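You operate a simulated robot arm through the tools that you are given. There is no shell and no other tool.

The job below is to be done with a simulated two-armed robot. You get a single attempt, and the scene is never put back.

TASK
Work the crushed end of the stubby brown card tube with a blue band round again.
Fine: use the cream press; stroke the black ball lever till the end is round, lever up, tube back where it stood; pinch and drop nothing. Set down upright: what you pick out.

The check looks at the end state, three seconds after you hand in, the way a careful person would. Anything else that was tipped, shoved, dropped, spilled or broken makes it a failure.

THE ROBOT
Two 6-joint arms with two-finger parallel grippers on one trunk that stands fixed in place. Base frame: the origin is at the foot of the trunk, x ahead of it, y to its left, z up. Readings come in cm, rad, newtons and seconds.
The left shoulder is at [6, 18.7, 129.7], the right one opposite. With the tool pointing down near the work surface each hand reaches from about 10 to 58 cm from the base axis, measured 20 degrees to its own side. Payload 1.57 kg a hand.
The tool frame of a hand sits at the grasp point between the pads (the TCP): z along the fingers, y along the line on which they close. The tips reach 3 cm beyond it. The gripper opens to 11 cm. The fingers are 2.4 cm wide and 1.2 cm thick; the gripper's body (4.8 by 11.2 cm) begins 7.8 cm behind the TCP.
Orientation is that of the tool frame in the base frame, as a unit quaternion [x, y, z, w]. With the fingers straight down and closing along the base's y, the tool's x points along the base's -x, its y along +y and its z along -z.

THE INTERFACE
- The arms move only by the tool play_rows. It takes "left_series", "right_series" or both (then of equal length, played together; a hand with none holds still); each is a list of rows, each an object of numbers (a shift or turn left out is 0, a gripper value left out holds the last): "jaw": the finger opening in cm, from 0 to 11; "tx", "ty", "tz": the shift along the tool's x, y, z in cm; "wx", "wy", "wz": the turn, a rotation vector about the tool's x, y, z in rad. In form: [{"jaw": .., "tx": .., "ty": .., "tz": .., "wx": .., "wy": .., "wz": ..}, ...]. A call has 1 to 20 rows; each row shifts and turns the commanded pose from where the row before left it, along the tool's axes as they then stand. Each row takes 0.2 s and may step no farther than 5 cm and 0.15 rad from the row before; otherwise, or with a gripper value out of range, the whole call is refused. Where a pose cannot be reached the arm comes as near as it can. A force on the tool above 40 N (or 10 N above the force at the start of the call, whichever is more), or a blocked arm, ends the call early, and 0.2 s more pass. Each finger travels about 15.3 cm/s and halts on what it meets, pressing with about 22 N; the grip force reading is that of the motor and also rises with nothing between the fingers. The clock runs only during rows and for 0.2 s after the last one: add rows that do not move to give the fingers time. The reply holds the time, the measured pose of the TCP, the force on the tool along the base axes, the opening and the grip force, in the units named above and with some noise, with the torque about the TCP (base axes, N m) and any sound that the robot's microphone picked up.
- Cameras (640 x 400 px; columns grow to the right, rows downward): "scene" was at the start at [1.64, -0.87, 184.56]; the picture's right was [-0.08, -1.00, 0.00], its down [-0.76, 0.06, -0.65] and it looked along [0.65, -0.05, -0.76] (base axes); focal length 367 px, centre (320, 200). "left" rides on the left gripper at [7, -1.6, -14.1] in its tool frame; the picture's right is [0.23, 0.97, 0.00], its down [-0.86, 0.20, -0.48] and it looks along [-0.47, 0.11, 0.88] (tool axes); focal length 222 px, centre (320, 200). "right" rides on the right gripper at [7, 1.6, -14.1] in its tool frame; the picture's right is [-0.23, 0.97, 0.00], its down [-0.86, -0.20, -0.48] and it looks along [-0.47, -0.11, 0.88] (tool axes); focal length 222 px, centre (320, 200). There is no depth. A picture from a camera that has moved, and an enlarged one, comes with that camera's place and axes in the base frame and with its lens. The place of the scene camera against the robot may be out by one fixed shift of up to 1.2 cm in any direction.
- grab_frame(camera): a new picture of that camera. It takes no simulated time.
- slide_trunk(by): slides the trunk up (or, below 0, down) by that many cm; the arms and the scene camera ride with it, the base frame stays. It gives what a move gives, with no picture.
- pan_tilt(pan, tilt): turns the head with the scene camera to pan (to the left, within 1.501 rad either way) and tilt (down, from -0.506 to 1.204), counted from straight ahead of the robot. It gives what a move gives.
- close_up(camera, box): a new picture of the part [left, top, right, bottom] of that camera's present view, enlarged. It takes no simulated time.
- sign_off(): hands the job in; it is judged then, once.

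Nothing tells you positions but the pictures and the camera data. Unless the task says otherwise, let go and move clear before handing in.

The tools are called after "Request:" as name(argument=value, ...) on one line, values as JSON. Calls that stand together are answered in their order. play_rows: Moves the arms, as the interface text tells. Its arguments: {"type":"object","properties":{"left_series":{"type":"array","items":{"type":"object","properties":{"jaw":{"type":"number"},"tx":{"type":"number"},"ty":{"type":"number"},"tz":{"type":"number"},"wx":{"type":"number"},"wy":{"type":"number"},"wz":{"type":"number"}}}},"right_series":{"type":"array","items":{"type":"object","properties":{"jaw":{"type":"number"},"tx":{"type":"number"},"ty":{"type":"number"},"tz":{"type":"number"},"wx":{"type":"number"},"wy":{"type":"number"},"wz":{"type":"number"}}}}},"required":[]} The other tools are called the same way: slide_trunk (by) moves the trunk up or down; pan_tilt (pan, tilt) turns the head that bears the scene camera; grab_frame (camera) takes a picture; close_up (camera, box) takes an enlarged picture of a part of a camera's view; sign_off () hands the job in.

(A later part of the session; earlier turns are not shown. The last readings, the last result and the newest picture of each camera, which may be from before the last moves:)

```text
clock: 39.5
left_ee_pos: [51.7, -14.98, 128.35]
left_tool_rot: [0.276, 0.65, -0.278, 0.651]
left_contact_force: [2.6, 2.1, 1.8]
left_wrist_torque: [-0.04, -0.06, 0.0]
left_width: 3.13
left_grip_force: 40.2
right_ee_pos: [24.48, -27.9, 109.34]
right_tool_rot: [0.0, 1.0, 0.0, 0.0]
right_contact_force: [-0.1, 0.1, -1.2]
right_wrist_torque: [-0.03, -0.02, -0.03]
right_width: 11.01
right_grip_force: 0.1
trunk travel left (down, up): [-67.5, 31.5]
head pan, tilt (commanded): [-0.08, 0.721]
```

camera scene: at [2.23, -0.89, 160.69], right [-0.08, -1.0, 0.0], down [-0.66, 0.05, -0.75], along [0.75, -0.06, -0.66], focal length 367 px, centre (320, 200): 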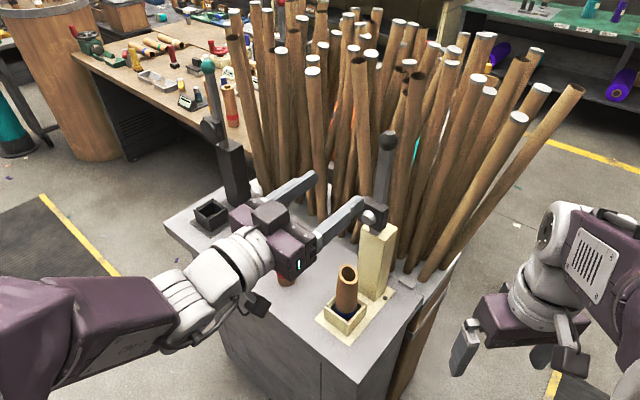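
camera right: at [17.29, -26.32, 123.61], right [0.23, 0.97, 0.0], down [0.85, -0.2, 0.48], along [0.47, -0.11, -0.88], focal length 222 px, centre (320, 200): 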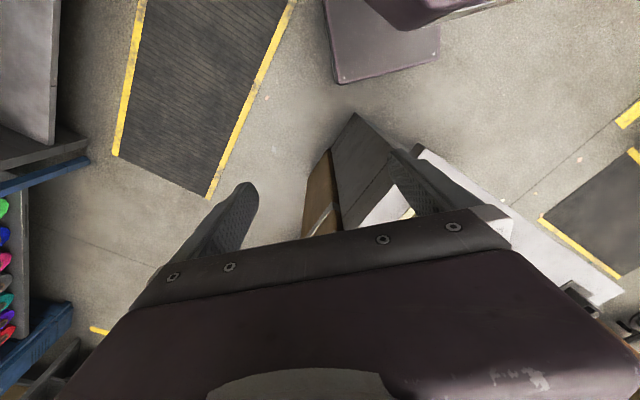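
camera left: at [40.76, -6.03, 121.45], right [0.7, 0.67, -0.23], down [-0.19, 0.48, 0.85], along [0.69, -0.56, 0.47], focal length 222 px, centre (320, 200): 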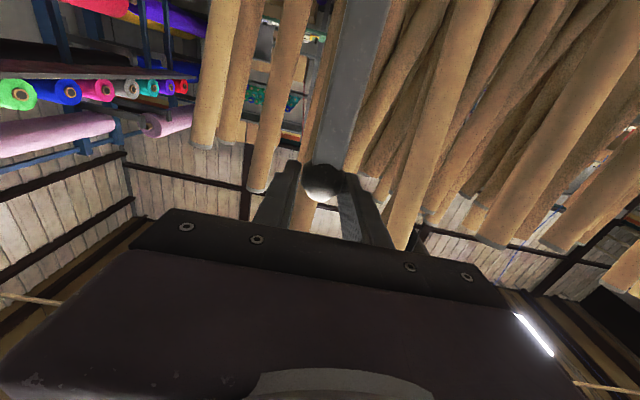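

The ball is gripped at 3.13 cm. I'll test a small part of the down-stroke first, moving the ball along its arc toward the nest while pitching the hand downward, and watch the forces.

Request:
play_rows(left_series=[{"tz": -0.6, "ty": -0.011, "wy": 0.025}, {"tz": -0.6, "ty": -0.011, "wy": 0.025, "tx": 0.01}, {}])

Request:
close_up(camera="scene", box=[300, 90, 440, 330])

```text
clock: 40.3
left_ee_pos: [50.88, -14.08, 128.3]
left_tool_rot: [0.284, 0.666, -0.271, 0.635]
left_contact_force: [2.3, -1.6, 7.0]
left_wrist_torque: [-0.59, -0.51, -0.08]
left_width: 3.14
left_grip_force: 40.2
right_ee_pos: [24.42, -28.09, 109.44]
right_tool_rot: [-0.001, 1.0, 0.0, 0.0]
right_contact_force: [0.3, 0.4, 0.3]
right_wrist_torque: [0.02, -0.04, 0.02]
right_width: 11.01
right_grip_force: 0.2
trunk travel left (down, up): [-67.5, 31.5]
head pan, tilt (commanded): [-0.08, 0.721]
```

```text
1.67 times, centred on (370, 210) of scene
camera zoom: at [2.28, -0.96, 160.7], right [-0.08, -1.0, 0.0], down [-0.66, 0.05, -0.75], along [0.75, -0.06, -0.66], focal length 612 px, centre (237, 183)
```

zoom: 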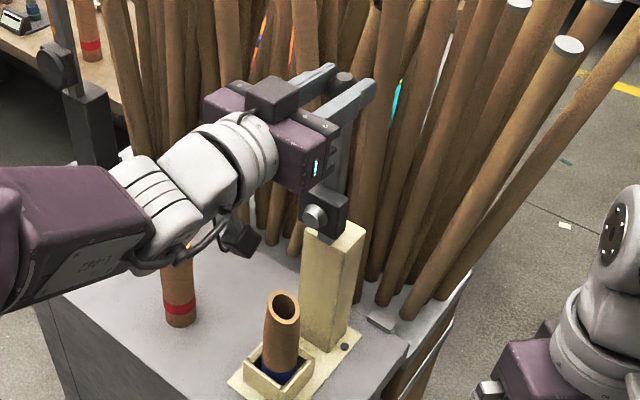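

The lever moves with the hand, with modest force and some twist at the ball. I'll ease the grip slightly so the ball can roll between the pads and continue in small steps.

Request:
play_rows(left_series=[{"jaw": 2.9}, {"tz": -1.185, "tx": 0.12, "ty": -0.022, "wy": 0.05}, {"tz": -1.175, "tx": 0.18, "ty": -0.022, "wy": 0.05}, {}])

Request:
close_up(camera="scene", box=[300, 90, 440, 330])

```text
clock: 41.3
left_ee_pos: [49.16, -12.54, 127.92]
left_tool_rot: [0.297, 0.698, -0.255, 0.6]
left_contact_force: [0.3, -4.0, 4.3]
left_wrist_torque: [-0.44, -0.37, -0.11]
left_width: 3.16
left_grip_force: 40.3
right_ee_pos: [24.35, -28.03, 109.44]
right_tool_rot: [0.0, 1.0, 0.0, 0.0]
right_contact_force: [-0.7, 0.1, -0.7]
right_wrist_torque: [0.0, -0.01, 0.01]
right_width: 10.99
right_grip_force: 0.0
trunk travel left (down, up): [-67.5, 31.5]
head pan, tilt (commanded): [-0.08, 0.721]
```

```text
1.67 times, centred on (370, 210) of scene
camera zoom: at [2.23, -1.03, 160.69], right [-0.08, -1.0, 0.0], down [-0.66, 0.05, -0.75], along [0.75, -0.06, -0.66], focal length 612 px, centre (237, 183)
```

zoom: 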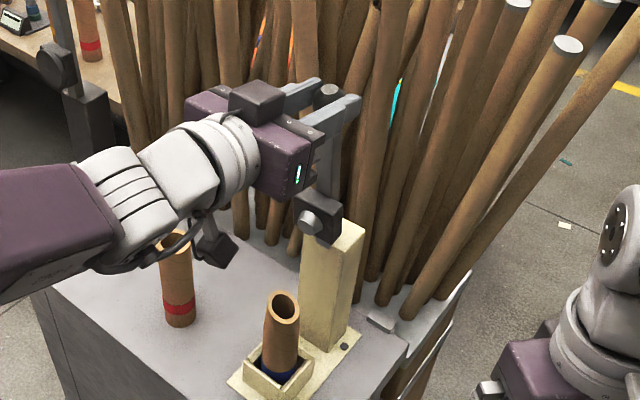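

The forces are small and the lever is following. I'll continue down the arc, checking after every few steps.

Request:
play_rows(left_series=[{"tz": -2.228, "tx": 0.761, "ty": -0.043, "wy": 0.1}, {"tz": -2.002, "tx": 1.188, "ty": -0.041, "wy": 0.1}, {"tz": -1.692, "tx": 1.561, "ty": -0.039, "wy": 0.1}, {}])

```text
clock: 42.3
left_ee_pos: [44.45, -7.49, 126.32]
left_tool_rot: [0.332, 0.779, -0.208, 0.49]
left_contact_force: [-4.6, -2.9, 1.0]
left_wrist_torque: [0.02, 0.02, -0.18]
left_width: 3.41
left_grip_force: 2.9
right_ee_pos: [24.28, -28.07, 109.38]
right_tool_rot: [0.0, 1.0, 0.0, 0.001]
right_contact_force: [-0.4, -0.5, -0.1]
right_wrist_torque: [0.0, -0.01, 0.0]
right_width: 10.99
right_grip_force: 0.0
trunk travel left (down, up): [-67.5, 31.5]
head pan, tilt (commanded): [-0.08, 0.721]
```

The grip reading changed: 3.41 cm and only 2.9 N. I'll look before continuing.

Request:
grab_frame(camera="left")

Request:
close_up(camera="scene", box=[300, 90, 440, 330])

Request:
close_up(camera="scene", box=[340, 110, 410, 180])

```text
taken
camera left: at [32.47, 2.62, 126.19], right [0.63, 0.75, -0.2], down [0.1, 0.18, 0.98], along [0.77, -0.64, 0.04], focal length 222 px, centre (320, 200)
```

left: 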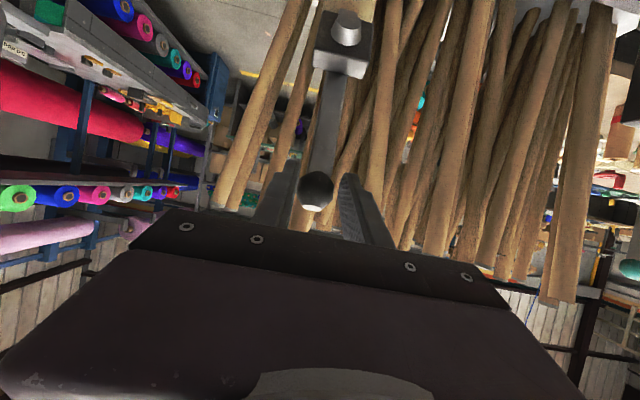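

```text
1.67 times, centred on (370, 210) of scene
camera zoom: at [2.14, -1.02, 160.69], right [-0.08, -1.0, 0.0], down [-0.66, 0.05, -0.75], along [0.75, -0.06, -0.66], focal length 612 px, centre (237, 183)
```

zoom: 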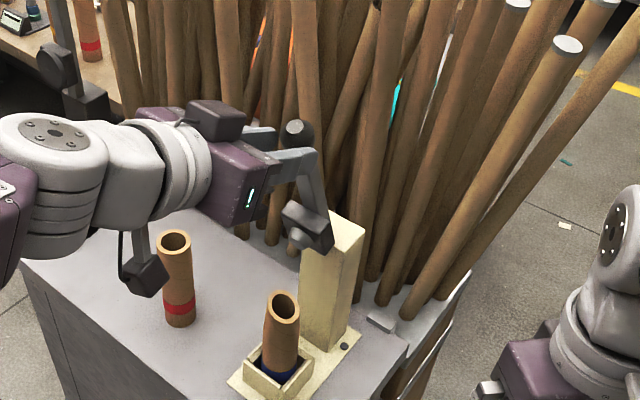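

```text
5.71 times, centred on (375, 145) of scene
camera zoom: at [2.14, -1.02, 160.69], right [-0.08, -1.0, 0.0], down [-0.66, 0.05, -0.75], along [0.75, -0.06, -0.66], focal length 2097 px, centre (6, 514)
```

zoom: 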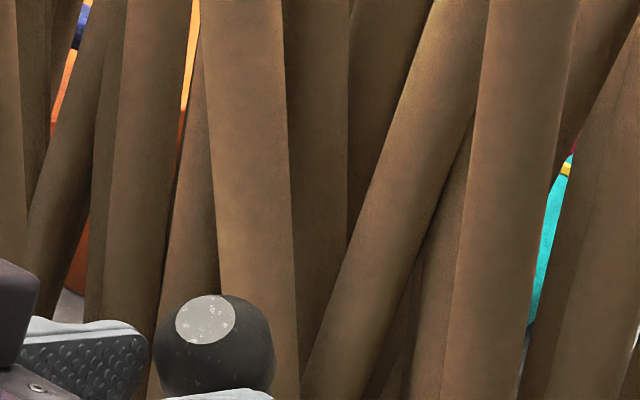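

The lever is at about 20° and the ball is still between the fingers, but sideways force shows the hand is about 0.2 cm off to one side. I'll recentre and re-firm the grip.

Request:
play_rows(left_series=[{"ty": -0.2}, {"jaw": 2.8}, {}, {}])

Request:
close_up(camera="left", box=[260, 120, 400, 250])

```text
clock: 43.3
left_ee_pos: [44.52, -7.68, 126.21]
left_tool_rot: [0.332, 0.779, -0.208, 0.489]
left_contact_force: [-2.1, 0.9, 1.5]
left_wrist_torque: [0.12, 0.0, 0.07]
left_width: 3.13
left_grip_force: 40.2
right_ee_pos: [24.23, -28.07, 109.48]
right_tool_rot: [0.0, 1.0, 0.0, 0.0]
right_contact_force: [0.3, 0.4, -0.2]
right_wrist_torque: [0.0, 0.02, 0.0]
right_width: 11.0
right_grip_force: 0.0
trunk travel left (down, up): [-67.5, 31.5]
head pan, tilt (commanded): [-0.08, 0.721]
```

```text
3.08 times, centred on (330, 185) of left
camera zoom: at [32.39, 2.54, 126.16], right [0.63, 0.75, -0.2], down [0.1, 0.18, 0.98], along [0.77, -0.64, 0.04], focal length 684 px, centre (289, 246)
```

zoom: 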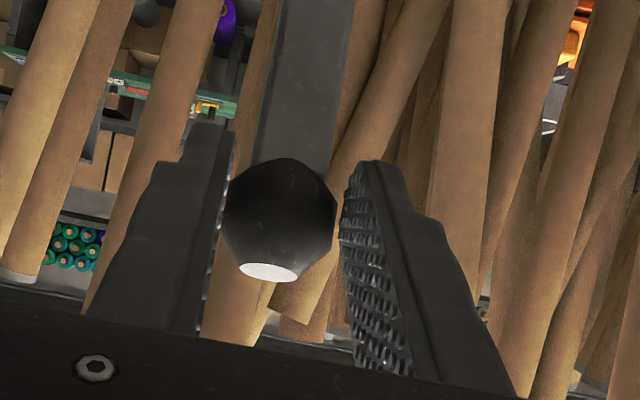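

The grip is firm again and the arc matches well. I'll continue down with a slight sideways correction.

Request:
play_rows(left_series=[{"tz": -1.317, "tx": 1.865, "ty": -0.055, "wy": 0.1}, {"tz": -0.889, "tx": 2.086, "ty": -0.05, "wy": 0.1}, {"tz": -0.425, "tx": 2.221, "ty": -0.045, "wy": 0.1}, {}])

Request:
close_up(camera="scene", box=[280, 110, 420, 340])

```text
clock: 44.3
left_ee_pos: [40.36, -3.98, 122.28]
left_tool_rot: [0.359, 0.844, -0.156, 0.367]
left_contact_force: [-0.2, -0.4, 0.2]
left_wrist_torque: [0.01, 0.03, 0.01]
left_width: 2.8
left_grip_force: 0.0
right_ee_pos: [24.39, -28.0, 109.43]
right_tool_rot: [0.0, 1.0, 0.0, 0.0]
right_contact_force: [0.0, 0.8, 0.6]
right_wrist_torque: [0.0, -0.06, 0.01]
right_width: 10.98
right_grip_force: 0.1
trunk travel left (down, up): [-67.5, 31.5]
head pan, tilt (commanded): [-0.08, 0.721]
```

```text
1.74 times, centred on (350, 225) of scene
camera zoom: at [2.26, -0.89, 160.69], right [-0.08, -1.0, 0.0], down [-0.66, 0.05, -0.75], along [0.75, -0.06, -0.66], focal length 638 px, centre (268, 156)
```

zoom: 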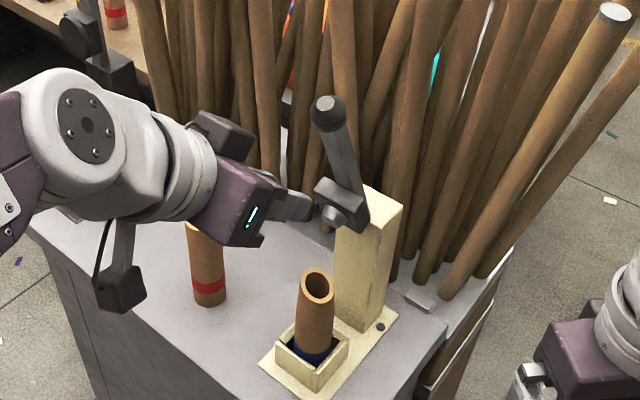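

The ball slipped out near the fingertips, and the lever is staying by itself at about 25°. There is now more room behind it, so I'll regrip with the ball deeper between the pads, coming from above and in front.

Request:
play_rows(left_series=[{"jaw": 6}, {"tx": -2.83, "tz": -0.88}, {"tx": -2.83, "tz": -0.88}, {"tx": -2.83, "tz": -0.88}, {}])

Request:
grab_frame(camera="left")

Request:
grab_frame(camera="scene")

```text
clock: 45.5
left_ee_pos: [43.2, -6.62, 130.3]
left_tool_rot: [0.359, 0.843, -0.157, 0.368]
left_contact_force: [0.4, 0.4, 0.0]
left_wrist_torque: [-0.01, 0.01, 0.02]
left_width: 5.99
left_grip_force: 0.0
right_ee_pos: [24.33, -27.91, 109.5]
right_tool_rot: [0.0, 1.0, 0.0, -0.001]
right_contact_force: [0.4, 0.2, 0.2]
right_wrist_torque: [0.02, 0.0, 0.04]
right_width: 11.0
right_grip_force: 0.0
trunk travel left (down, up): [-67.5, 31.5]
head pan, tilt (commanded): [-0.08, 0.721]
```

```text
taken
camera left: at [31.59, 3.15, 134.81], right [0.59, 0.79, -0.17], down [0.3, -0.03, 0.95], along [0.74, -0.62, -0.26], focal length 222 px, centre (320, 200)
```

left: 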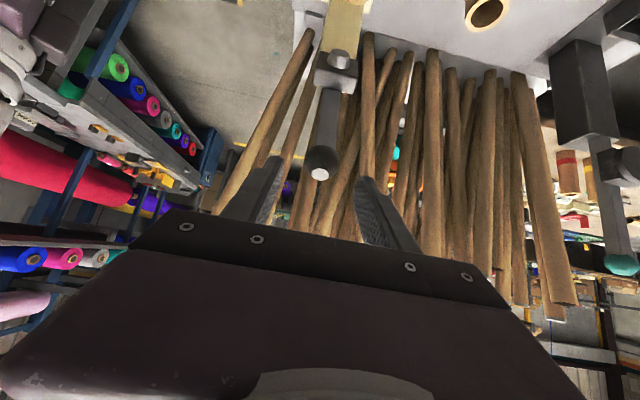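

```text
taken
camera scene: at [2.26, -0.89, 160.69], right [-0.08, -1.0, 0.0], down [-0.66, 0.05, -0.75], along [0.75, -0.06, -0.66], focal length 367 px, centre (320, 200)
```

scene: 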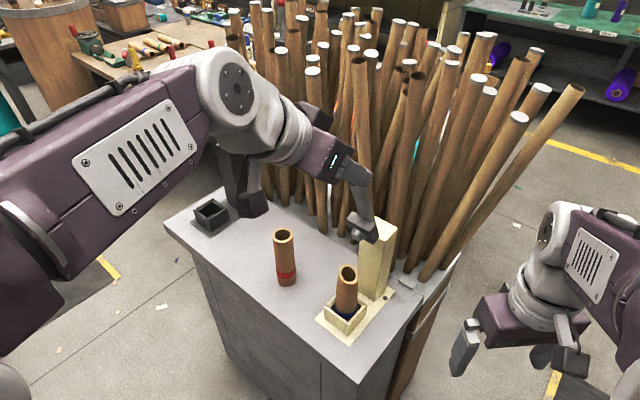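

The ball is centred between the open fingers. I'll advance 7 cm so it sits deep between the pads, then grip.

Request:
play_rows(left_series=[{"tz": 2.4}, {"tz": 2.4}, {"tz": 2.2}, {"jaw": 4}, {"jaw": 3}, {"jaw": 2.6}, {}, {}])

Request:
grab_frame(camera="left")

Request:
close_up(camera="scene", box=[280, 110, 420, 340])

```text
clock: 47.3
left_ee_pos: [46.86, -10.21, 125.59]
left_tool_rot: [0.358, 0.844, -0.157, 0.367]
left_contact_force: [6.4, 4.2, 0.4]
left_wrist_torque: [-0.05, -0.06, -0.07]
left_width: 3.31
left_grip_force: 4.7
right_ee_pos: [24.61, -27.9, 109.3]
right_tool_rot: [0.001, 1.0, -0.001, -0.001]
right_contact_force: [-0.3, 0.4, -1.4]
right_wrist_torque: [-0.01, 0.03, -0.03]
right_width: 11.0
right_grip_force: 0.1
trunk travel left (down, up): [-67.5, 31.5]
head pan, tilt (commanded): [-0.08, 0.721]
```

```text
taken
camera left: at [35.22, -0.51, 130.11], right [0.59, 0.79, -0.17], down [0.31, -0.03, 0.95], along [0.74, -0.62, -0.26], focal length 222 px, centre (320, 200)
```

left: 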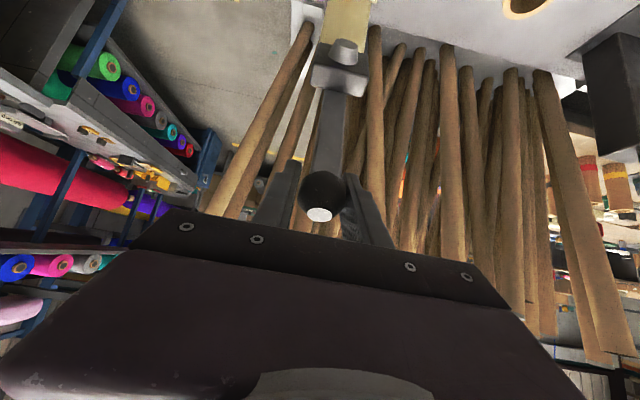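

```text
1.74 times, centred on (350, 225) of scene
camera zoom: at [2.52, -0.74, 160.69], right [-0.08, -1.0, 0.0], down [-0.66, 0.05, -0.75], along [0.75, -0.06, -0.66], focal length 638 px, centre (268, 156)
```

zoom: 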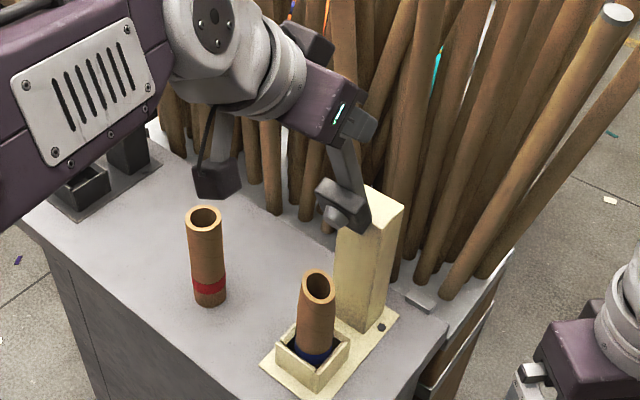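

One finger touches first, pushing sideways with 7 N, so I'll centre the hand by 0.15 cm and let the grip settle.

Request:
play_rows(left_series=[{"ty": 0.15}, {}, {}])

```text
clock: 48.1
left_ee_pos: [46.89, -10.09, 125.54]
left_tool_rot: [0.358, 0.844, -0.156, 0.368]
left_contact_force: [3.4, 4.3, 0.9]
left_wrist_torque: [-0.13, -0.03, -0.07]
left_width: 3.16
left_grip_force: 40.2
right_ee_pos: [24.46, -27.94, 109.32]
right_tool_rot: [0.0, 1.0, -0.001, -0.001]
right_contact_force: [0.5, 0.6, 0.8]
right_wrist_torque: [0.0, -0.01, -0.01]
right_width: 11.0
right_grip_force: 0.1
trunk travel left (down, up): [-67.5, 31.5]
head pan, tilt (commanded): [-0.08, 0.721]
```

The ball is now held deep at 40 N grip. I'll continue the arc two steps at a time.

Request:
play_rows(left_series=[{"ty": 0.06}, {"tz": -0.799, "tx": 2.338, "ty": -0.04, "wy": 0.055}, {"tz": -0.436, "tx": 2.436, "ty": -0.038, "wy": 0.055}, {}])

Request:
close_up(camera="scene", box=[280, 110, 420, 340])

```text
clock: 49.1
left_ee_pos: [43.67, -6.95, 122.72]
left_tool_rot: [0.368, 0.862, -0.137, 0.32]
left_contact_force: [5.3, 1.7, 3.5]
left_wrist_torque: [-0.5, -0.46, 0.01]
left_width: 3.16
left_grip_force: 40.5
right_ee_pos: [24.58, -28.01, 109.32]
right_tool_rot: [0.001, 1.0, 0.001, -0.001]
right_contact_force: [-0.5, 0.2, 0.2]
right_wrist_torque: [0.03, 0.01, 0.0]
right_width: 11.02
right_grip_force: 0.0
trunk travel left (down, up): [-67.5, 31.5]
head pan, tilt (commanded): [-0.08, 0.721]
```

```text
1.74 times, centred on (350, 225) of scene
camera zoom: at [2.41, -0.82, 160.7], right [-0.08, -1.0, 0.0], down [-0.66, 0.05, -0.75], along [0.75, -0.06, -0.66], focal length 638 px, centre (268, 156)
```

zoom: 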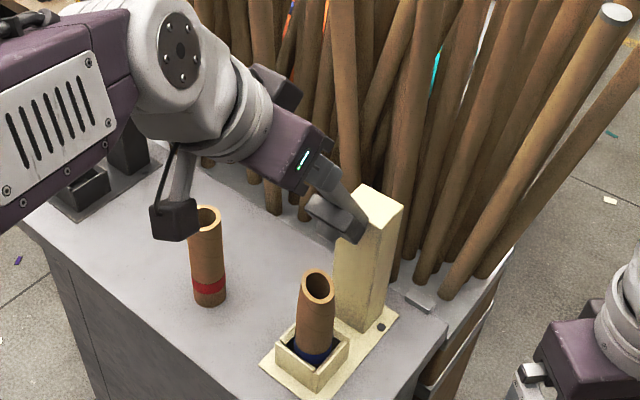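

The lever follows smoothly. I'll continue three more steps with a tiny lateral correction.

Request:
play_rows(left_series=[{"tz": -0.063, "tx": 2.474, "ty": 0.02, "wy": 0.055}, {"tz": 0.31, "tx": 2.455, "ty": 0.0, "wy": 0.055}, {"tz": 0.676, "tx": 2.378, "ty": -0.029, "wy": 0.055}, {}])

Request:
close_up(camera="scene", box=[280, 140, 420, 340])

```text
clock: 50.1
left_ee_pos: [39.95, -3.29, 117.57]
left_tool_rot: [0.378, 0.885, -0.107, 0.249]
left_contact_force: [-1.4, 1.9, 9.2]
left_wrist_torque: [-0.82, -0.72, -0.05]
left_width: 3.13
left_grip_force: 40.2
right_ee_pos: [24.23, -27.85, 109.51]
right_tool_rot: [0.001, 1.0, 0.0, 0.0]
right_contact_force: [0.0, 0.4, -0.3]
right_wrist_torque: [0.0, 0.0, -0.02]
right_width: 11.0
right_grip_force: 0.0
trunk travel left (down, up): [-67.5, 31.5]
head pan, tilt (commanded): [-0.08, 0.721]
```

```text
2.00 times, centred on (350, 240) of scene
camera zoom: at [2.11, -0.8, 160.7], right [-0.08, -1.0, 0.0], down [-0.66, 0.05, -0.75], along [0.75, -0.06, -0.66], focal length 734 px, centre (260, 120)
```

zoom: 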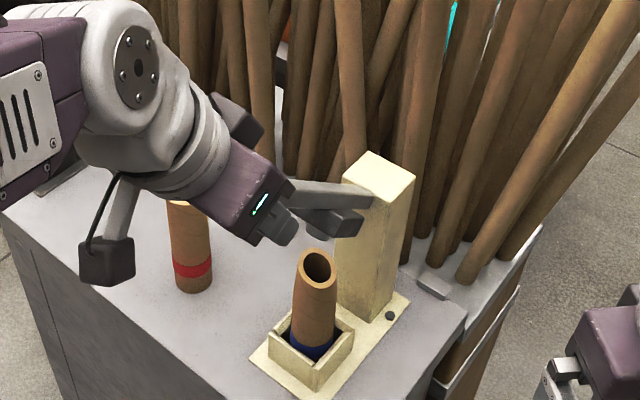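

Now about 54° down and holding. Next, three more steps to just before the cone meets the tube.

Request:
play_rows(left_series=[{"tz": 1.027, "tx": 2.246, "ty": -0.025, "wy": 0.055}, {"tz": 1.355, "tx": 2.06, "ty": -0.022, "wy": 0.055}, {"tz": 1.649, "tx": 1.827, "ty": -0.018, "wy": 0.055}, {}])

Request:
close_up(camera="scene", box=[280, 160, 420, 340])

Request:
grab_frame(camera="left")

```text
clock: 51.1
left_ee_pos: [37.46, -0.63, 111.27]
left_tool_rot: [0.385, 0.903, -0.075, 0.173]
left_contact_force: [2.1, 4.3, -1.9]
left_wrist_torque: [-0.04, 0.08, -0.03]
left_width: 3.1
left_grip_force: 40.0
right_ee_pos: [24.52, -27.82, 109.46]
right_tool_rot: [0.0, 1.0, -0.001, 0.0]
right_contact_force: [0.1, -0.8, 0.5]
right_wrist_torque: [0.02, 0.0, -0.04]
right_width: 11.0
right_grip_force: 0.0
trunk travel left (down, up): [-67.5, 31.5]
head pan, tilt (commanded): [-0.08, 0.721]
```

```text
2.22 times, centred on (350, 250) of scene
camera zoom: at [2.36, -0.78, 160.68], right [-0.08, -1.0, 0.0], down [-0.66, 0.05, -0.75], along [0.75, -0.06, -0.66], focal length 816 px, centre (253, 89)
```

zoom: 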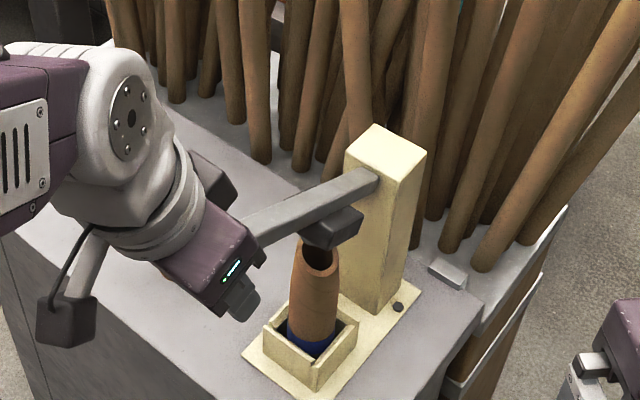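

```text
taken
camera left: at [28.18, 6.58, 121.81], right [0.56, 0.83, -0.09], down [0.57, -0.31, 0.76], along [0.6, -0.47, -0.64], focal length 222 px, centre (320, 200)
```

left: 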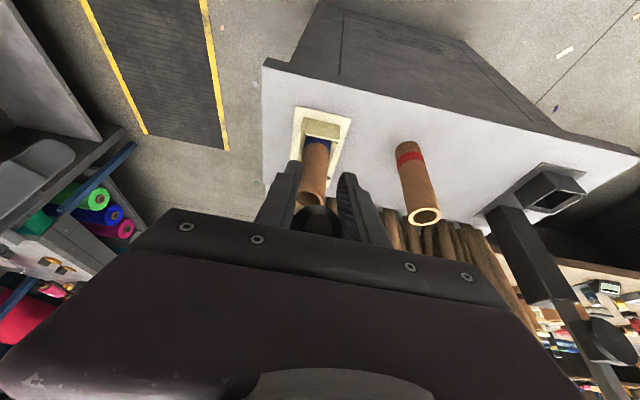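

The lever is now just above the tube with the cone about to enter. I'll press on in small steps.

Request:
play_rows(left_series=[{"tz": 0.951, "tx": 0.776, "ty": 0.03, "wy": 0.0275}, {"tz": 0.951, "tx": 0.776, "ty": 0.0, "wy": 0.0275}, {}])

Request:
close_up(camera="scene", box=[300, 200, 400, 340])

```text
clock: 51.9
left_ee_pos: [37.04, -0.28, 108.81]
left_tool_rot: [0.387, 0.907, -0.064, 0.15]
left_contact_force: [-3.5, 0.0, -2.1]
left_wrist_torque: [0.06, -0.15, -0.04]
left_width: 3.18
left_grip_force: 35.8
right_ee_pos: [24.28, -28.01, 109.35]
right_tool_rot: [0.0, 1.0, 0.001, 0.0]
right_contact_force: [0.7, 0.0, 0.6]
right_wrist_torque: [0.03, -0.02, -0.02]
right_width: 11.03
right_grip_force: 0.1
trunk travel left (down, up): [-67.5, 31.5]
head pan, tilt (commanded): [-0.08, 0.721]
```

```text
2.86 times, centred on (350, 270) of scene
camera zoom: at [2.19, -0.92, 160.68], right [-0.08, -1.0, 0.0], down [-0.66, 0.05, -0.75], along [0.75, -0.06, -0.66], focal length 1048 px, centre (234, 0)
```

zoom: 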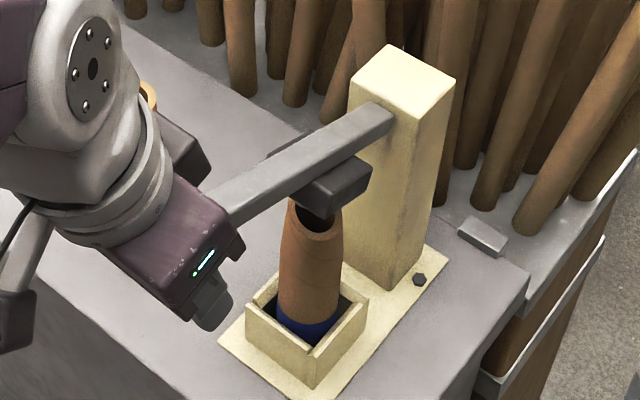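

Request:
play_rows(left_series=[{"tz": 1.05, "tx": 0.618, "ty": 0.0, "wy": 0.0275}, {"tz": 1.05, "tx": 0.618, "ty": 0.0, "wy": 0.0275}, {}])

Request:
close_up(camera="scene", box=[300, 200, 400, 340])

```text
clock: 52.7
left_ee_pos: [36.47, 0.19, 106.31]
left_tool_rot: [0.388, 0.912, -0.053, 0.124]
left_contact_force: [-9.8, 2.7, -0.9]
left_wrist_torque: [-0.07, -0.43, -0.01]
left_width: 3.18
left_grip_force: 39.9
right_ee_pos: [24.19, -27.87, 109.47]
right_tool_rot: [-0.001, 1.0, -0.001, 0.0]
right_contact_force: [-1.0, -0.4, -0.2]
right_wrist_torque: [-0.02, -0.01, -0.02]
right_width: 11.01
right_grip_force: 0.0
trunk travel left (down, up): [-67.5, 31.5]
head pan, tilt (commanded): [-0.08, 0.721]
```

```text
2.86 times, centred on (350, 270) of scene
camera zoom: at [2.0, -0.85, 160.69], right [-0.08, -1.0, 0.0], down [-0.66, 0.05, -0.75], along [0.75, -0.06, -0.66], focal length 1048 px, centre (234, 0)
```

zoom: 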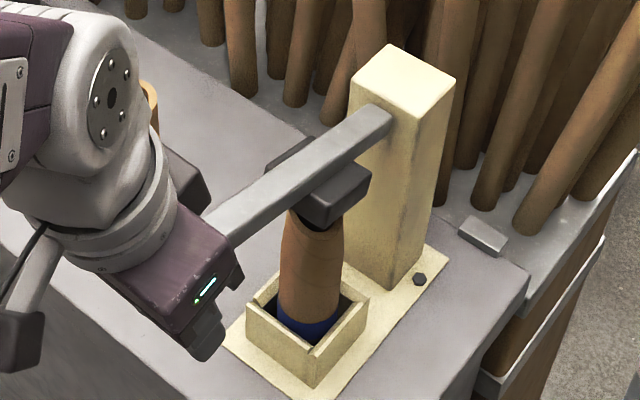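

The cone is inside the end and the block is nearly on the rim. I'll press the last bit with a small outward correction, watching force.

Request:
play_rows(left_series=[{"tz": 0.511, "tx": 0.402, "wy": 0.0138}, {"tz": 0.511, "tx": 0.402, "wy": 0.0138}, {}])

Request:
close_up(camera="scene", box=[300, 200, 400, 340])

```text
clock: 53.5
left_ee_pos: [36.34, 0.48, 105.22]
left_tool_rot: [0.389, 0.913, -0.048, 0.113]
left_contact_force: [-6.3, -0.4, 6.4]
left_wrist_torque: [-0.75, -1.01, 0.01]
left_width: 3.16
left_grip_force: 39.8
right_ee_pos: [24.12, -27.98, 109.42]
right_tool_rot: [0.0, 1.0, 0.0, 0.001]
right_contact_force: [-0.2, 0.0, -0.5]
right_wrist_torque: [0.01, -0.02, 0.02]
right_width: 11.01
right_grip_force: 0.0
trunk travel left (down, up): [-67.5, 31.5]
head pan, tilt (commanded): [-0.08, 0.721]
```

```text
2.86 times, centred on (350, 270) of scene
camera zoom: at [2.0, -0.9, 160.7], right [-0.08, -1.0, 0.0], down [-0.66, 0.05, -0.75], along [0.75, -0.06, -0.66], focal length 1048 px, centre (234, 0)
```

zoom: 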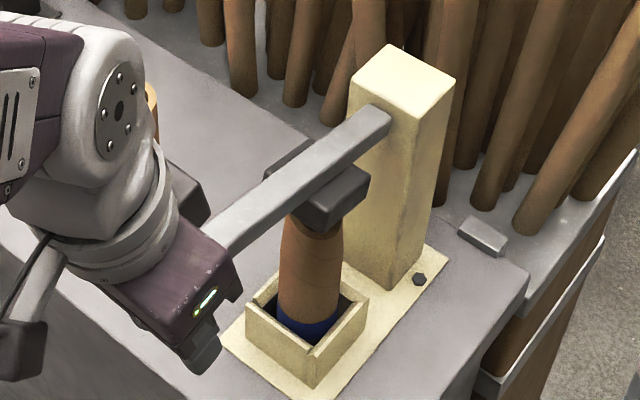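

Request:
play_rows(left_series=[{"tz": 0.55, "tx": 0.2, "wy": 0.01}, {"tz": 0.55, "tx": 0.2, "wy": 0.01}, {}])

Request:
close_up(camera="scene", box=[300, 200, 400, 340])

```text
clock: 54.3
left_ee_pos: [36.27, 0.63, 104.1]
left_tool_rot: [0.39, 0.914, -0.043, 0.103]
left_contact_force: [-5.7, 1.4, 6.6]
left_wrist_torque: [-0.77, -1.03, 0.06]
left_width: 3.16
left_grip_force: 40.4
right_ee_pos: [24.18, -27.97, 109.5]
right_tool_rot: [0.0, 1.0, 0.0, 0.001]
right_contact_force: [-0.2, -0.9, 0.6]
right_wrist_torque: [0.0, -0.01, -0.01]
right_width: 11.0
right_grip_force: 0.1
trunk travel left (down, up): [-67.5, 31.5]
head pan, tilt (commanded): [-0.08, 0.721]
```

```text
2.86 times, centred on (350, 270) of scene
camera zoom: at [2.01, -0.84, 160.7], right [-0.08, -1.0, 0.0], down [-0.66, 0.05, -0.75], along [0.75, -0.06, -0.66], focal length 1048 px, centre (234, 0)
```

zoom: 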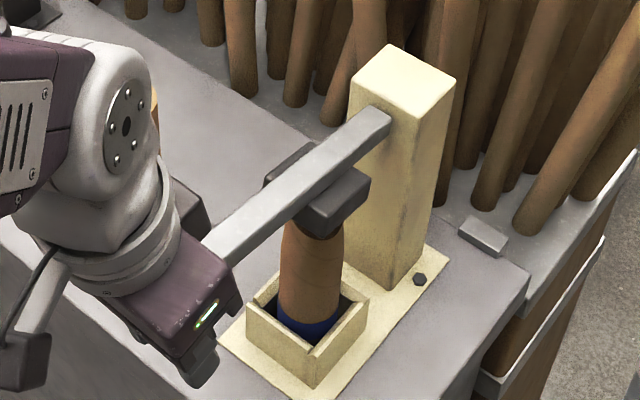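

Request:
play_rows(left_series=[{"tz": 0.5, "tx": 0.1, "wy": 0.01}, {"tz": 0.5, "tx": 0.1, "wy": 0.01}, {}])

Request:
close_up(camera="scene", box=[300, 200, 400, 340])

```text
clock: 55.1
left_ee_pos: [36.17, 0.64, 103.07]
left_tool_rot: [0.39, 0.915, -0.04, 0.095]
left_contact_force: [-9.8, 7.5, 4.9]
left_wrist_torque: [-0.81, -0.99, -0.09]
left_width: 3.13
left_grip_force: 40.6
right_ee_pos: [24.09, -27.81, 109.45]
right_tool_rot: [0.0, 1.0, -0.001, 0.001]
right_contact_force: [0.2, -0.3, 0.5]
right_wrist_torque: [-0.02, 0.0, 0.05]
right_width: 10.98
right_grip_force: 0.0
trunk travel left (down, up): [-67.5, 31.5]
head pan, tilt (commanded): [-0.08, 0.721]
```

```text
2.86 times, centred on (350, 270) of scene
camera zoom: at [1.91, -0.66, 160.7], right [-0.08, -1.0, 0.0], down [-0.66, 0.05, -0.75], along [0.75, -0.06, -0.66], focal length 1048 px, centre (234, 0)
```

zoom: 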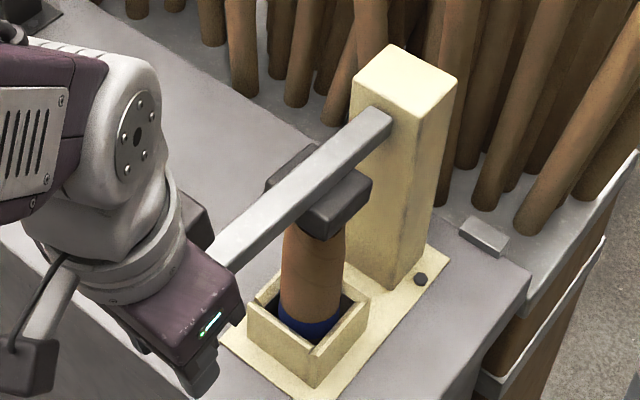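

Request:
play_rows(left_series=[{"tz": 0.433, "tx": 0.35}, {"tz": 0.4, "tx": 0.05}, {}])

Request:
close_up(camera="scene", box=[300, 200, 400, 340])

Request:
grab_frame(camera="left")

```text
clock: 55.9
left_ee_pos: [36.01, 0.79, 102.09]
left_tool_rot: [0.39, 0.915, -0.04, 0.095]
left_contact_force: [-5.8, 4.3, 5.8]
left_wrist_torque: [-0.95, -1.0, 0.06]
left_width: 3.11
left_grip_force: 40.2
right_ee_pos: [24.14, -27.95, 109.42]
right_tool_rot: [0.0, 1.0, 0.0, 0.001]
right_contact_force: [-0.2, 0.5, 0.0]
right_wrist_torque: [0.02, 0.02, 0.02]
right_width: 10.99
right_grip_force: 0.0
trunk travel left (down, up): [-67.5, 31.5]
head pan, tilt (commanded): [-0.08, 0.721]
```

```text
2.86 times, centred on (350, 270) of scene
camera zoom: at [2.01, -0.76, 160.7], right [-0.08, -1.0, 0.0], down [-0.66, 0.05, -0.75], along [0.75, -0.06, -0.66], focal length 1048 px, centre (234, 0)
```

zoom: 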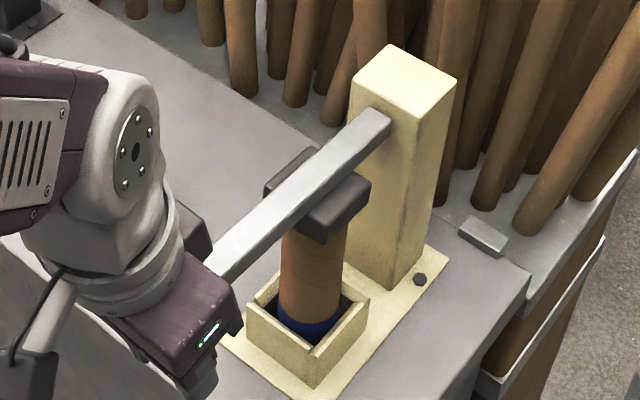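

```text
taken
camera left: at [28.18, 6.5, 114.66], right [0.55, 0.84, -0.05], down [0.66, -0.39, 0.64], along [0.52, -0.38, -0.76], focal length 222 px, centre (320, 200)
```

left: 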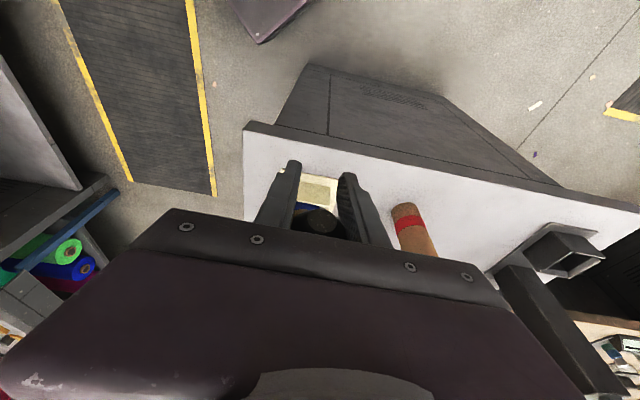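

The tube is visibly straightening under the block. I'll keep pressing gently until the lever bottoms out.

Request:
play_rows(left_series=[{"tz": 0.4, "tx": 0.05}, {"tz": 0.4, "tx": 0.05}, {}])

Request:
close_up(camera="scene", box=[300, 200, 400, 340])

```text
clock: 56.7
left_ee_pos: [36.15, 0.68, 101.32]
left_tool_rot: [0.39, 0.915, -0.041, 0.095]
left_contact_force: [-7.4, 3.1, 3.5]
left_wrist_torque: [-0.76, -0.94, -0.05]
left_width: 3.12
left_grip_force: 40.7
right_ee_pos: [24.18, -27.85, 109.58]
right_tool_rot: [-0.001, 1.0, 0.0, 0.001]
right_contact_force: [0.1, -0.4, -0.9]
right_wrist_torque: [0.0, 0.04, -0.01]
right_width: 10.99
right_grip_force: 0.0
trunk travel left (down, up): [-67.5, 31.5]
head pan, tilt (commanded): [-0.08, 0.721]
```

```text
2.86 times, centred on (350, 270) of scene
camera zoom: at [2.01, -0.82, 160.69], right [-0.08, -1.0, 0.0], down [-0.66, 0.05, -0.75], along [0.75, -0.06, -0.66], focal length 1048 px, centre (234, 0)
```

zoom: 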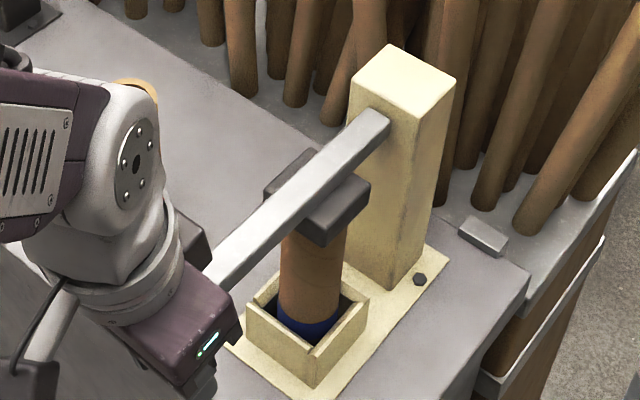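

Request:
play_rows(left_series=[{"tz": 0.4, "tx": 0.03}, {"tz": 0.4, "tx": 0.03}, {}])

Request:
close_up(camera="scene", box=[300, 200, 400, 340])

```text
clock: 57.5
left_ee_pos: [36.08, 0.69, 100.55]
left_tool_rot: [0.39, 0.915, -0.041, 0.095]
left_contact_force: [-9.9, 7.6, 4.9]
left_wrist_torque: [-0.94, -1.1, -0.01]
left_width: 3.1
left_grip_force: 39.9
right_ee_pos: [24.17, -27.84, 109.48]
right_tool_rot: [0.0, 1.0, -0.001, 0.0]
right_contact_force: [0.8, -0.2, -0.5]
right_wrist_torque: [0.01, -0.02, 0.0]
right_width: 11.01
right_grip_force: 0.1
trunk travel left (down, up): [-67.5, 31.5]
head pan, tilt (commanded): [-0.08, 0.721]
```

```text
2.86 times, centred on (350, 270) of scene
camera zoom: at [1.91, -0.67, 160.7], right [-0.08, -1.0, 0.0], down [-0.66, 0.05, -0.75], along [0.75, -0.06, -0.66], focal length 1048 px, centre (234, 0)
```

zoom: 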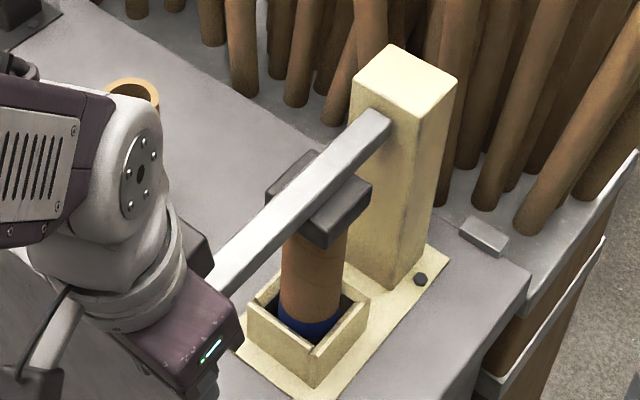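

Request:
play_rows(left_series=[{"tz": 0.3, "tx": 0.25}, {"tz": 0.4, "tx": 0.03}, {}])

Request:
close_up(camera="scene", box=[300, 200, 400, 340])

```text
clock: 58.3
left_ee_pos: [36.17, 0.66, 99.97]
left_tool_rot: [0.391, 0.915, -0.04, 0.095]
left_contact_force: [-9.9, -1.3, 4.8]
left_wrist_torque: [-0.78, -1.17, 0.02]
left_width: 3.11
left_grip_force: 40.2
right_ee_pos: [24.19, -27.96, 109.45]
right_tool_rot: [0.0, 1.0, -0.001, 0.001]
right_contact_force: [-0.8, 0.0, 0.6]
right_wrist_torque: [0.02, 0.0, -0.02]
right_width: 11.03
right_grip_force: 0.1
trunk travel left (down, up): [-67.5, 31.5]
head pan, tilt (commanded): [-0.08, 0.721]
```

```text
2.86 times, centred on (350, 270) of scene
camera zoom: at [1.93, -0.93, 160.7], right [-0.08, -1.0, 0.0], down [-0.66, 0.05, -0.75], along [0.75, -0.06, -0.66], focal length 1048 px, centre (234, 0)
```

zoom: 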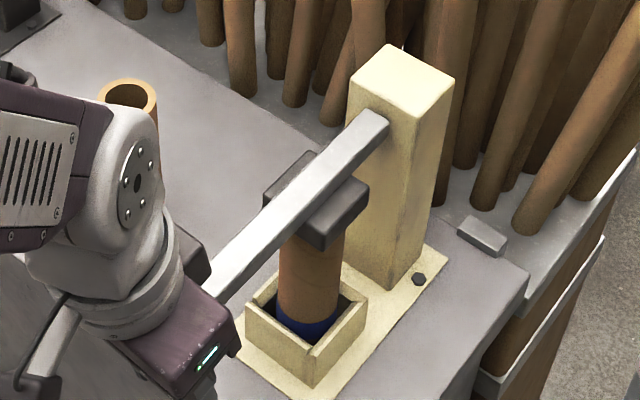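

Request:
play_rows(left_series=[{"tz": 0.4, "tx": 0.05}, {"tz": 0.4, "tx": 0.05}, {}])

Request:
close_up(camera="scene", box=[300, 200, 400, 340])

Request:
close_up(camera="scene", box=[325, 250, 385, 320])

```text
clock: 59.1
left_ee_pos: [36.28, 0.55, 98.78]
left_tool_rot: [0.39, 0.915, -0.039, 0.092]
left_contact_force: [-1.0, -2.0, -4.7]
left_wrist_torque: [0.29, 0.11, 0.01]
left_width: 3.22
left_grip_force: 10.7
right_ee_pos: [24.31, -28.03, 109.36]
right_tool_rot: [0.0, 1.0, 0.001, 0.0]
right_contact_force: [-0.1, 0.7, -0.4]
right_wrist_torque: [-0.01, 0.0, 0.0]
right_width: 10.98
right_grip_force: 0.1
trunk travel left (down, up): [-67.5, 31.5]
head pan, tilt (commanded): [-0.08, 0.721]
```

```text
2.86 times, centred on (350, 270) of scene
camera zoom: at [2.26, -1.06, 160.64], right [-0.08, -1.0, 0.0], down [-0.66, 0.05, -0.75], along [0.75, -0.06, -0.66], focal length 1048 px, centre (234, 0)
```

zoom: 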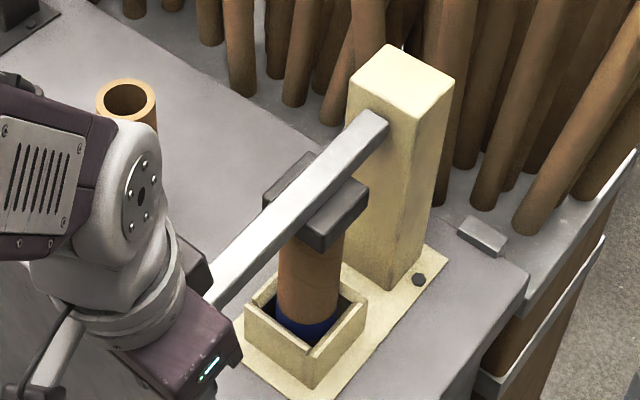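

```text
5.71 times, centred on (355, 285) of scene
camera zoom: at [2.26, -1.06, 160.64], right [-0.08, -1.0, 0.0], down [-0.66, 0.05, -0.75], along [0.75, -0.06, -0.66], focal length 2097 px, centre (120, -286)
```

zoom: 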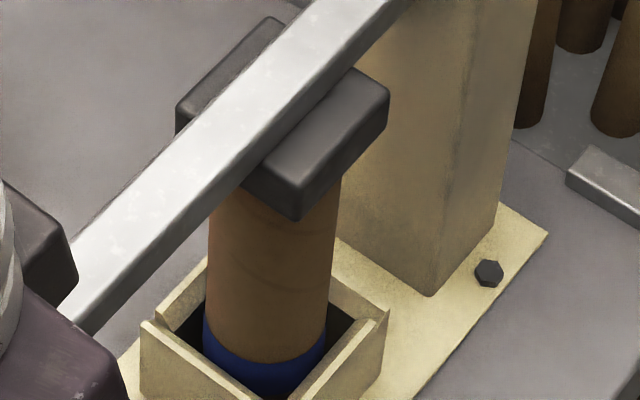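

The lever has bottomed out: the block lies flat on the tube rim and the hand slid slightly past the ball. Now I'll lift the lever back along its arc and look at the tube end.

Request:
play_rows(left_series=[{"jaw": 2.4}, {}, {"tz": -1.228, "tx": -0.283, "wy": -0.0335}, {"tz": -1.228, "tx": -0.283, "wy": -0.0335}, {}])

Request:
close_up(camera="scene", box=[300, 200, 400, 340])

```text
clock: 60.3
left_ee_pos: [36.38, 0.39, 101.83]
left_tool_rot: [0.388, 0.911, -0.051, 0.127]
left_contact_force: [-1.5, -10.3, 1.7]
left_wrist_torque: [-0.24, -0.61, -0.09]
left_width: 3.13
left_grip_force: 39.6
right_ee_pos: [24.28, -28.22, 109.34]
right_tool_rot: [0.0, 1.0, 0.001, 0.0]
right_contact_force: [0.4, 0.3, 0.6]
right_wrist_torque: [0.04, 0.02, 0.02]
right_width: 11.01
right_grip_force: 0.1
trunk travel left (down, up): [-67.5, 31.5]
head pan, tilt (commanded): [-0.08, 0.721]
```

```text
2.86 times, centred on (350, 270) of scene
camera zoom: at [2.23, -1.18, 160.71], right [-0.08, -1.0, 0.0], down [-0.66, 0.05, -0.75], along [0.75, -0.06, -0.66], focal length 1048 px, centre (234, 0)
```

zoom: 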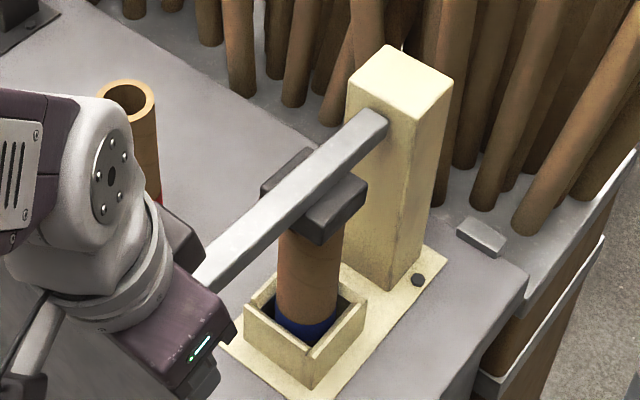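

The lever is lifting and the tube stays in its nest. I'll continue the lift.

Request:
play_rows(left_series=[{"tz": -2.355, "tx": -0.97, "ty": -0.1, "wy": -0.067}, {"tz": -2.193, "tx": -1.349, "wy": -0.067}, {"tz": -1.968, "tx": -1.696, "wy": -0.067}, {}])

Request:
close_up(camera="scene", box=[300, 190, 400, 340])

```text
clock: 61.3
left_ee_pos: [37.46, -0.62, 109.05]
left_tool_rot: [0.381, 0.895, -0.092, 0.214]
left_contact_force: [3.2, -0.4, -9.4]
left_wrist_torque: [0.77, 0.81, -0.05]
left_width: 3.12
left_grip_force: 39.9
right_ee_pos: [24.54, -27.98, 109.41]
right_tool_rot: [-0.001, 1.0, 0.0, -0.001]
right_contact_force: [-0.3, -0.4, 0.6]
right_wrist_torque: [0.0, 0.03, 0.03]
right_width: 11.01
right_grip_force: 0.1
trunk travel left (down, up): [-67.5, 31.5]
head pan, tilt (commanded): [-0.08, 0.721]
```

```text
2.67 times, centred on (350, 265) of scene
camera zoom: at [2.52, -0.95, 160.68], right [-0.08, -1.0, 0.0], down [-0.66, 0.05, -0.75], along [0.75, -0.06, -0.66], focal length 979 px, centre (240, 27)
```

zoom: 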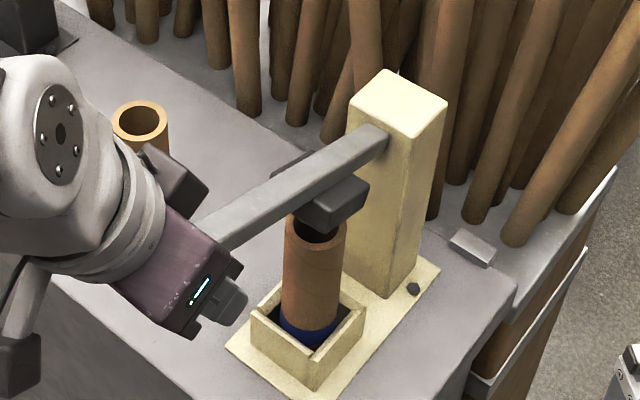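

Request:
play_rows(left_series=[{"tz": -1.689, "tx": -2.001, "ty": 0.02, "wy": -0.067}, {"tz": -1.363, "tx": -2.255, "ty": 0.02, "wy": -0.067}, {"tz": -0.999, "tx": -2.452, "ty": 0.02, "wy": -0.067}, {}])

Request:
close_up(camera="scene", box=[290, 150, 410, 340])

Request:
close_up(camera="scene", box=[330, 255, 370, 285])

Request:
grab_frame(camera="left")

```text
clock: 62.3
left_ee_pos: [39.94, -3.16, 115.95]
left_tool_rot: [0.37, 0.869, -0.129, 0.303]
left_contact_force: [-3.2, 2.3, -8.7]
left_wrist_torque: [0.72, 0.68, -0.02]
left_width: 3.12
left_grip_force: 39.9
right_ee_pos: [24.42, -27.91, 109.4]
right_tool_rot: [-0.001, 1.0, 0.0, 0.0]
right_contact_force: [-0.4, 1.1, -0.1]
right_wrist_torque: [-0.01, 0.03, -0.03]
right_width: 10.98
right_grip_force: 0.0
trunk travel left (down, up): [-67.5, 31.5]
head pan, tilt (commanded): [-0.08, 0.721]
```

```text
2.11 times, centred on (350, 245) of scene
camera zoom: at [2.3, -0.87, 160.69], right [-0.08, -1.0, 0.0], down [-0.66, 0.05, -0.75], along [0.75, -0.06, -0.66], focal length 773 px, centre (257, 105)
```

zoom: 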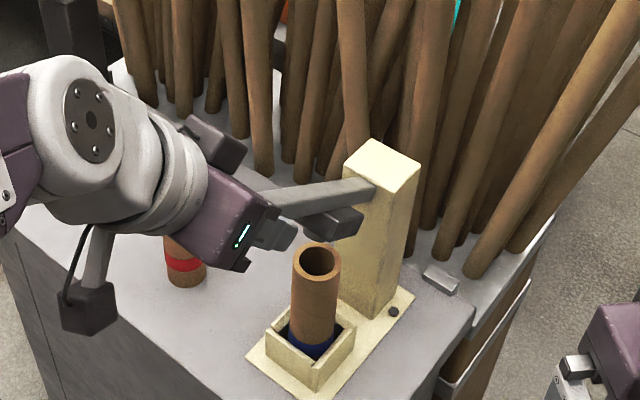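

```text
13.33 times, centred on (350, 270) of scene
camera zoom: at [2.3, -0.87, 160.69], right [-0.08, -1.0, 0.0], down [-0.66, 0.05, -0.75], along [0.75, -0.06, -0.66], focal length 4893 px, centre (-80, -733)
```

zoom: 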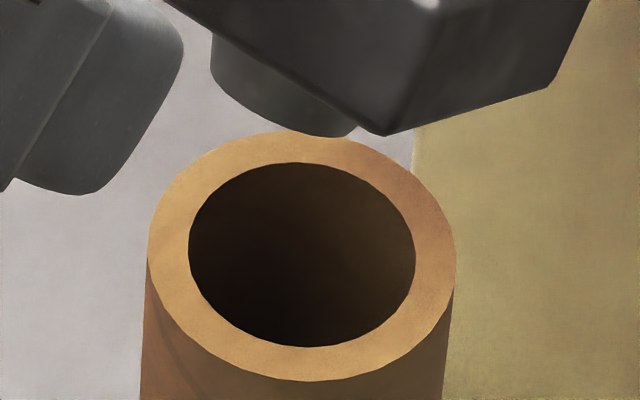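

```text
taken
camera left: at [28.88, 5.9, 122.82], right [0.58, 0.8, -0.14], down [0.4, -0.13, 0.91], along [0.71, -0.58, -0.4], focal length 222 px, centre (320, 200)
```

left: 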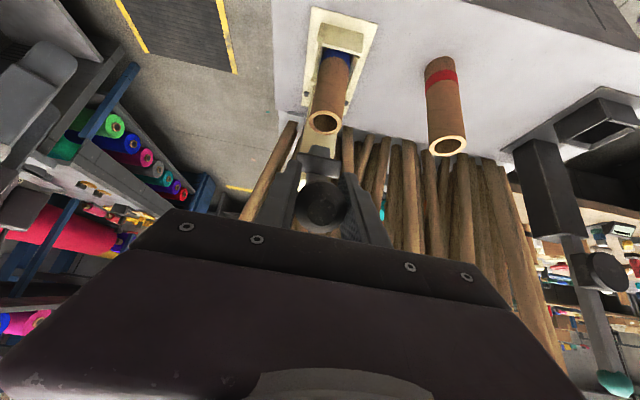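

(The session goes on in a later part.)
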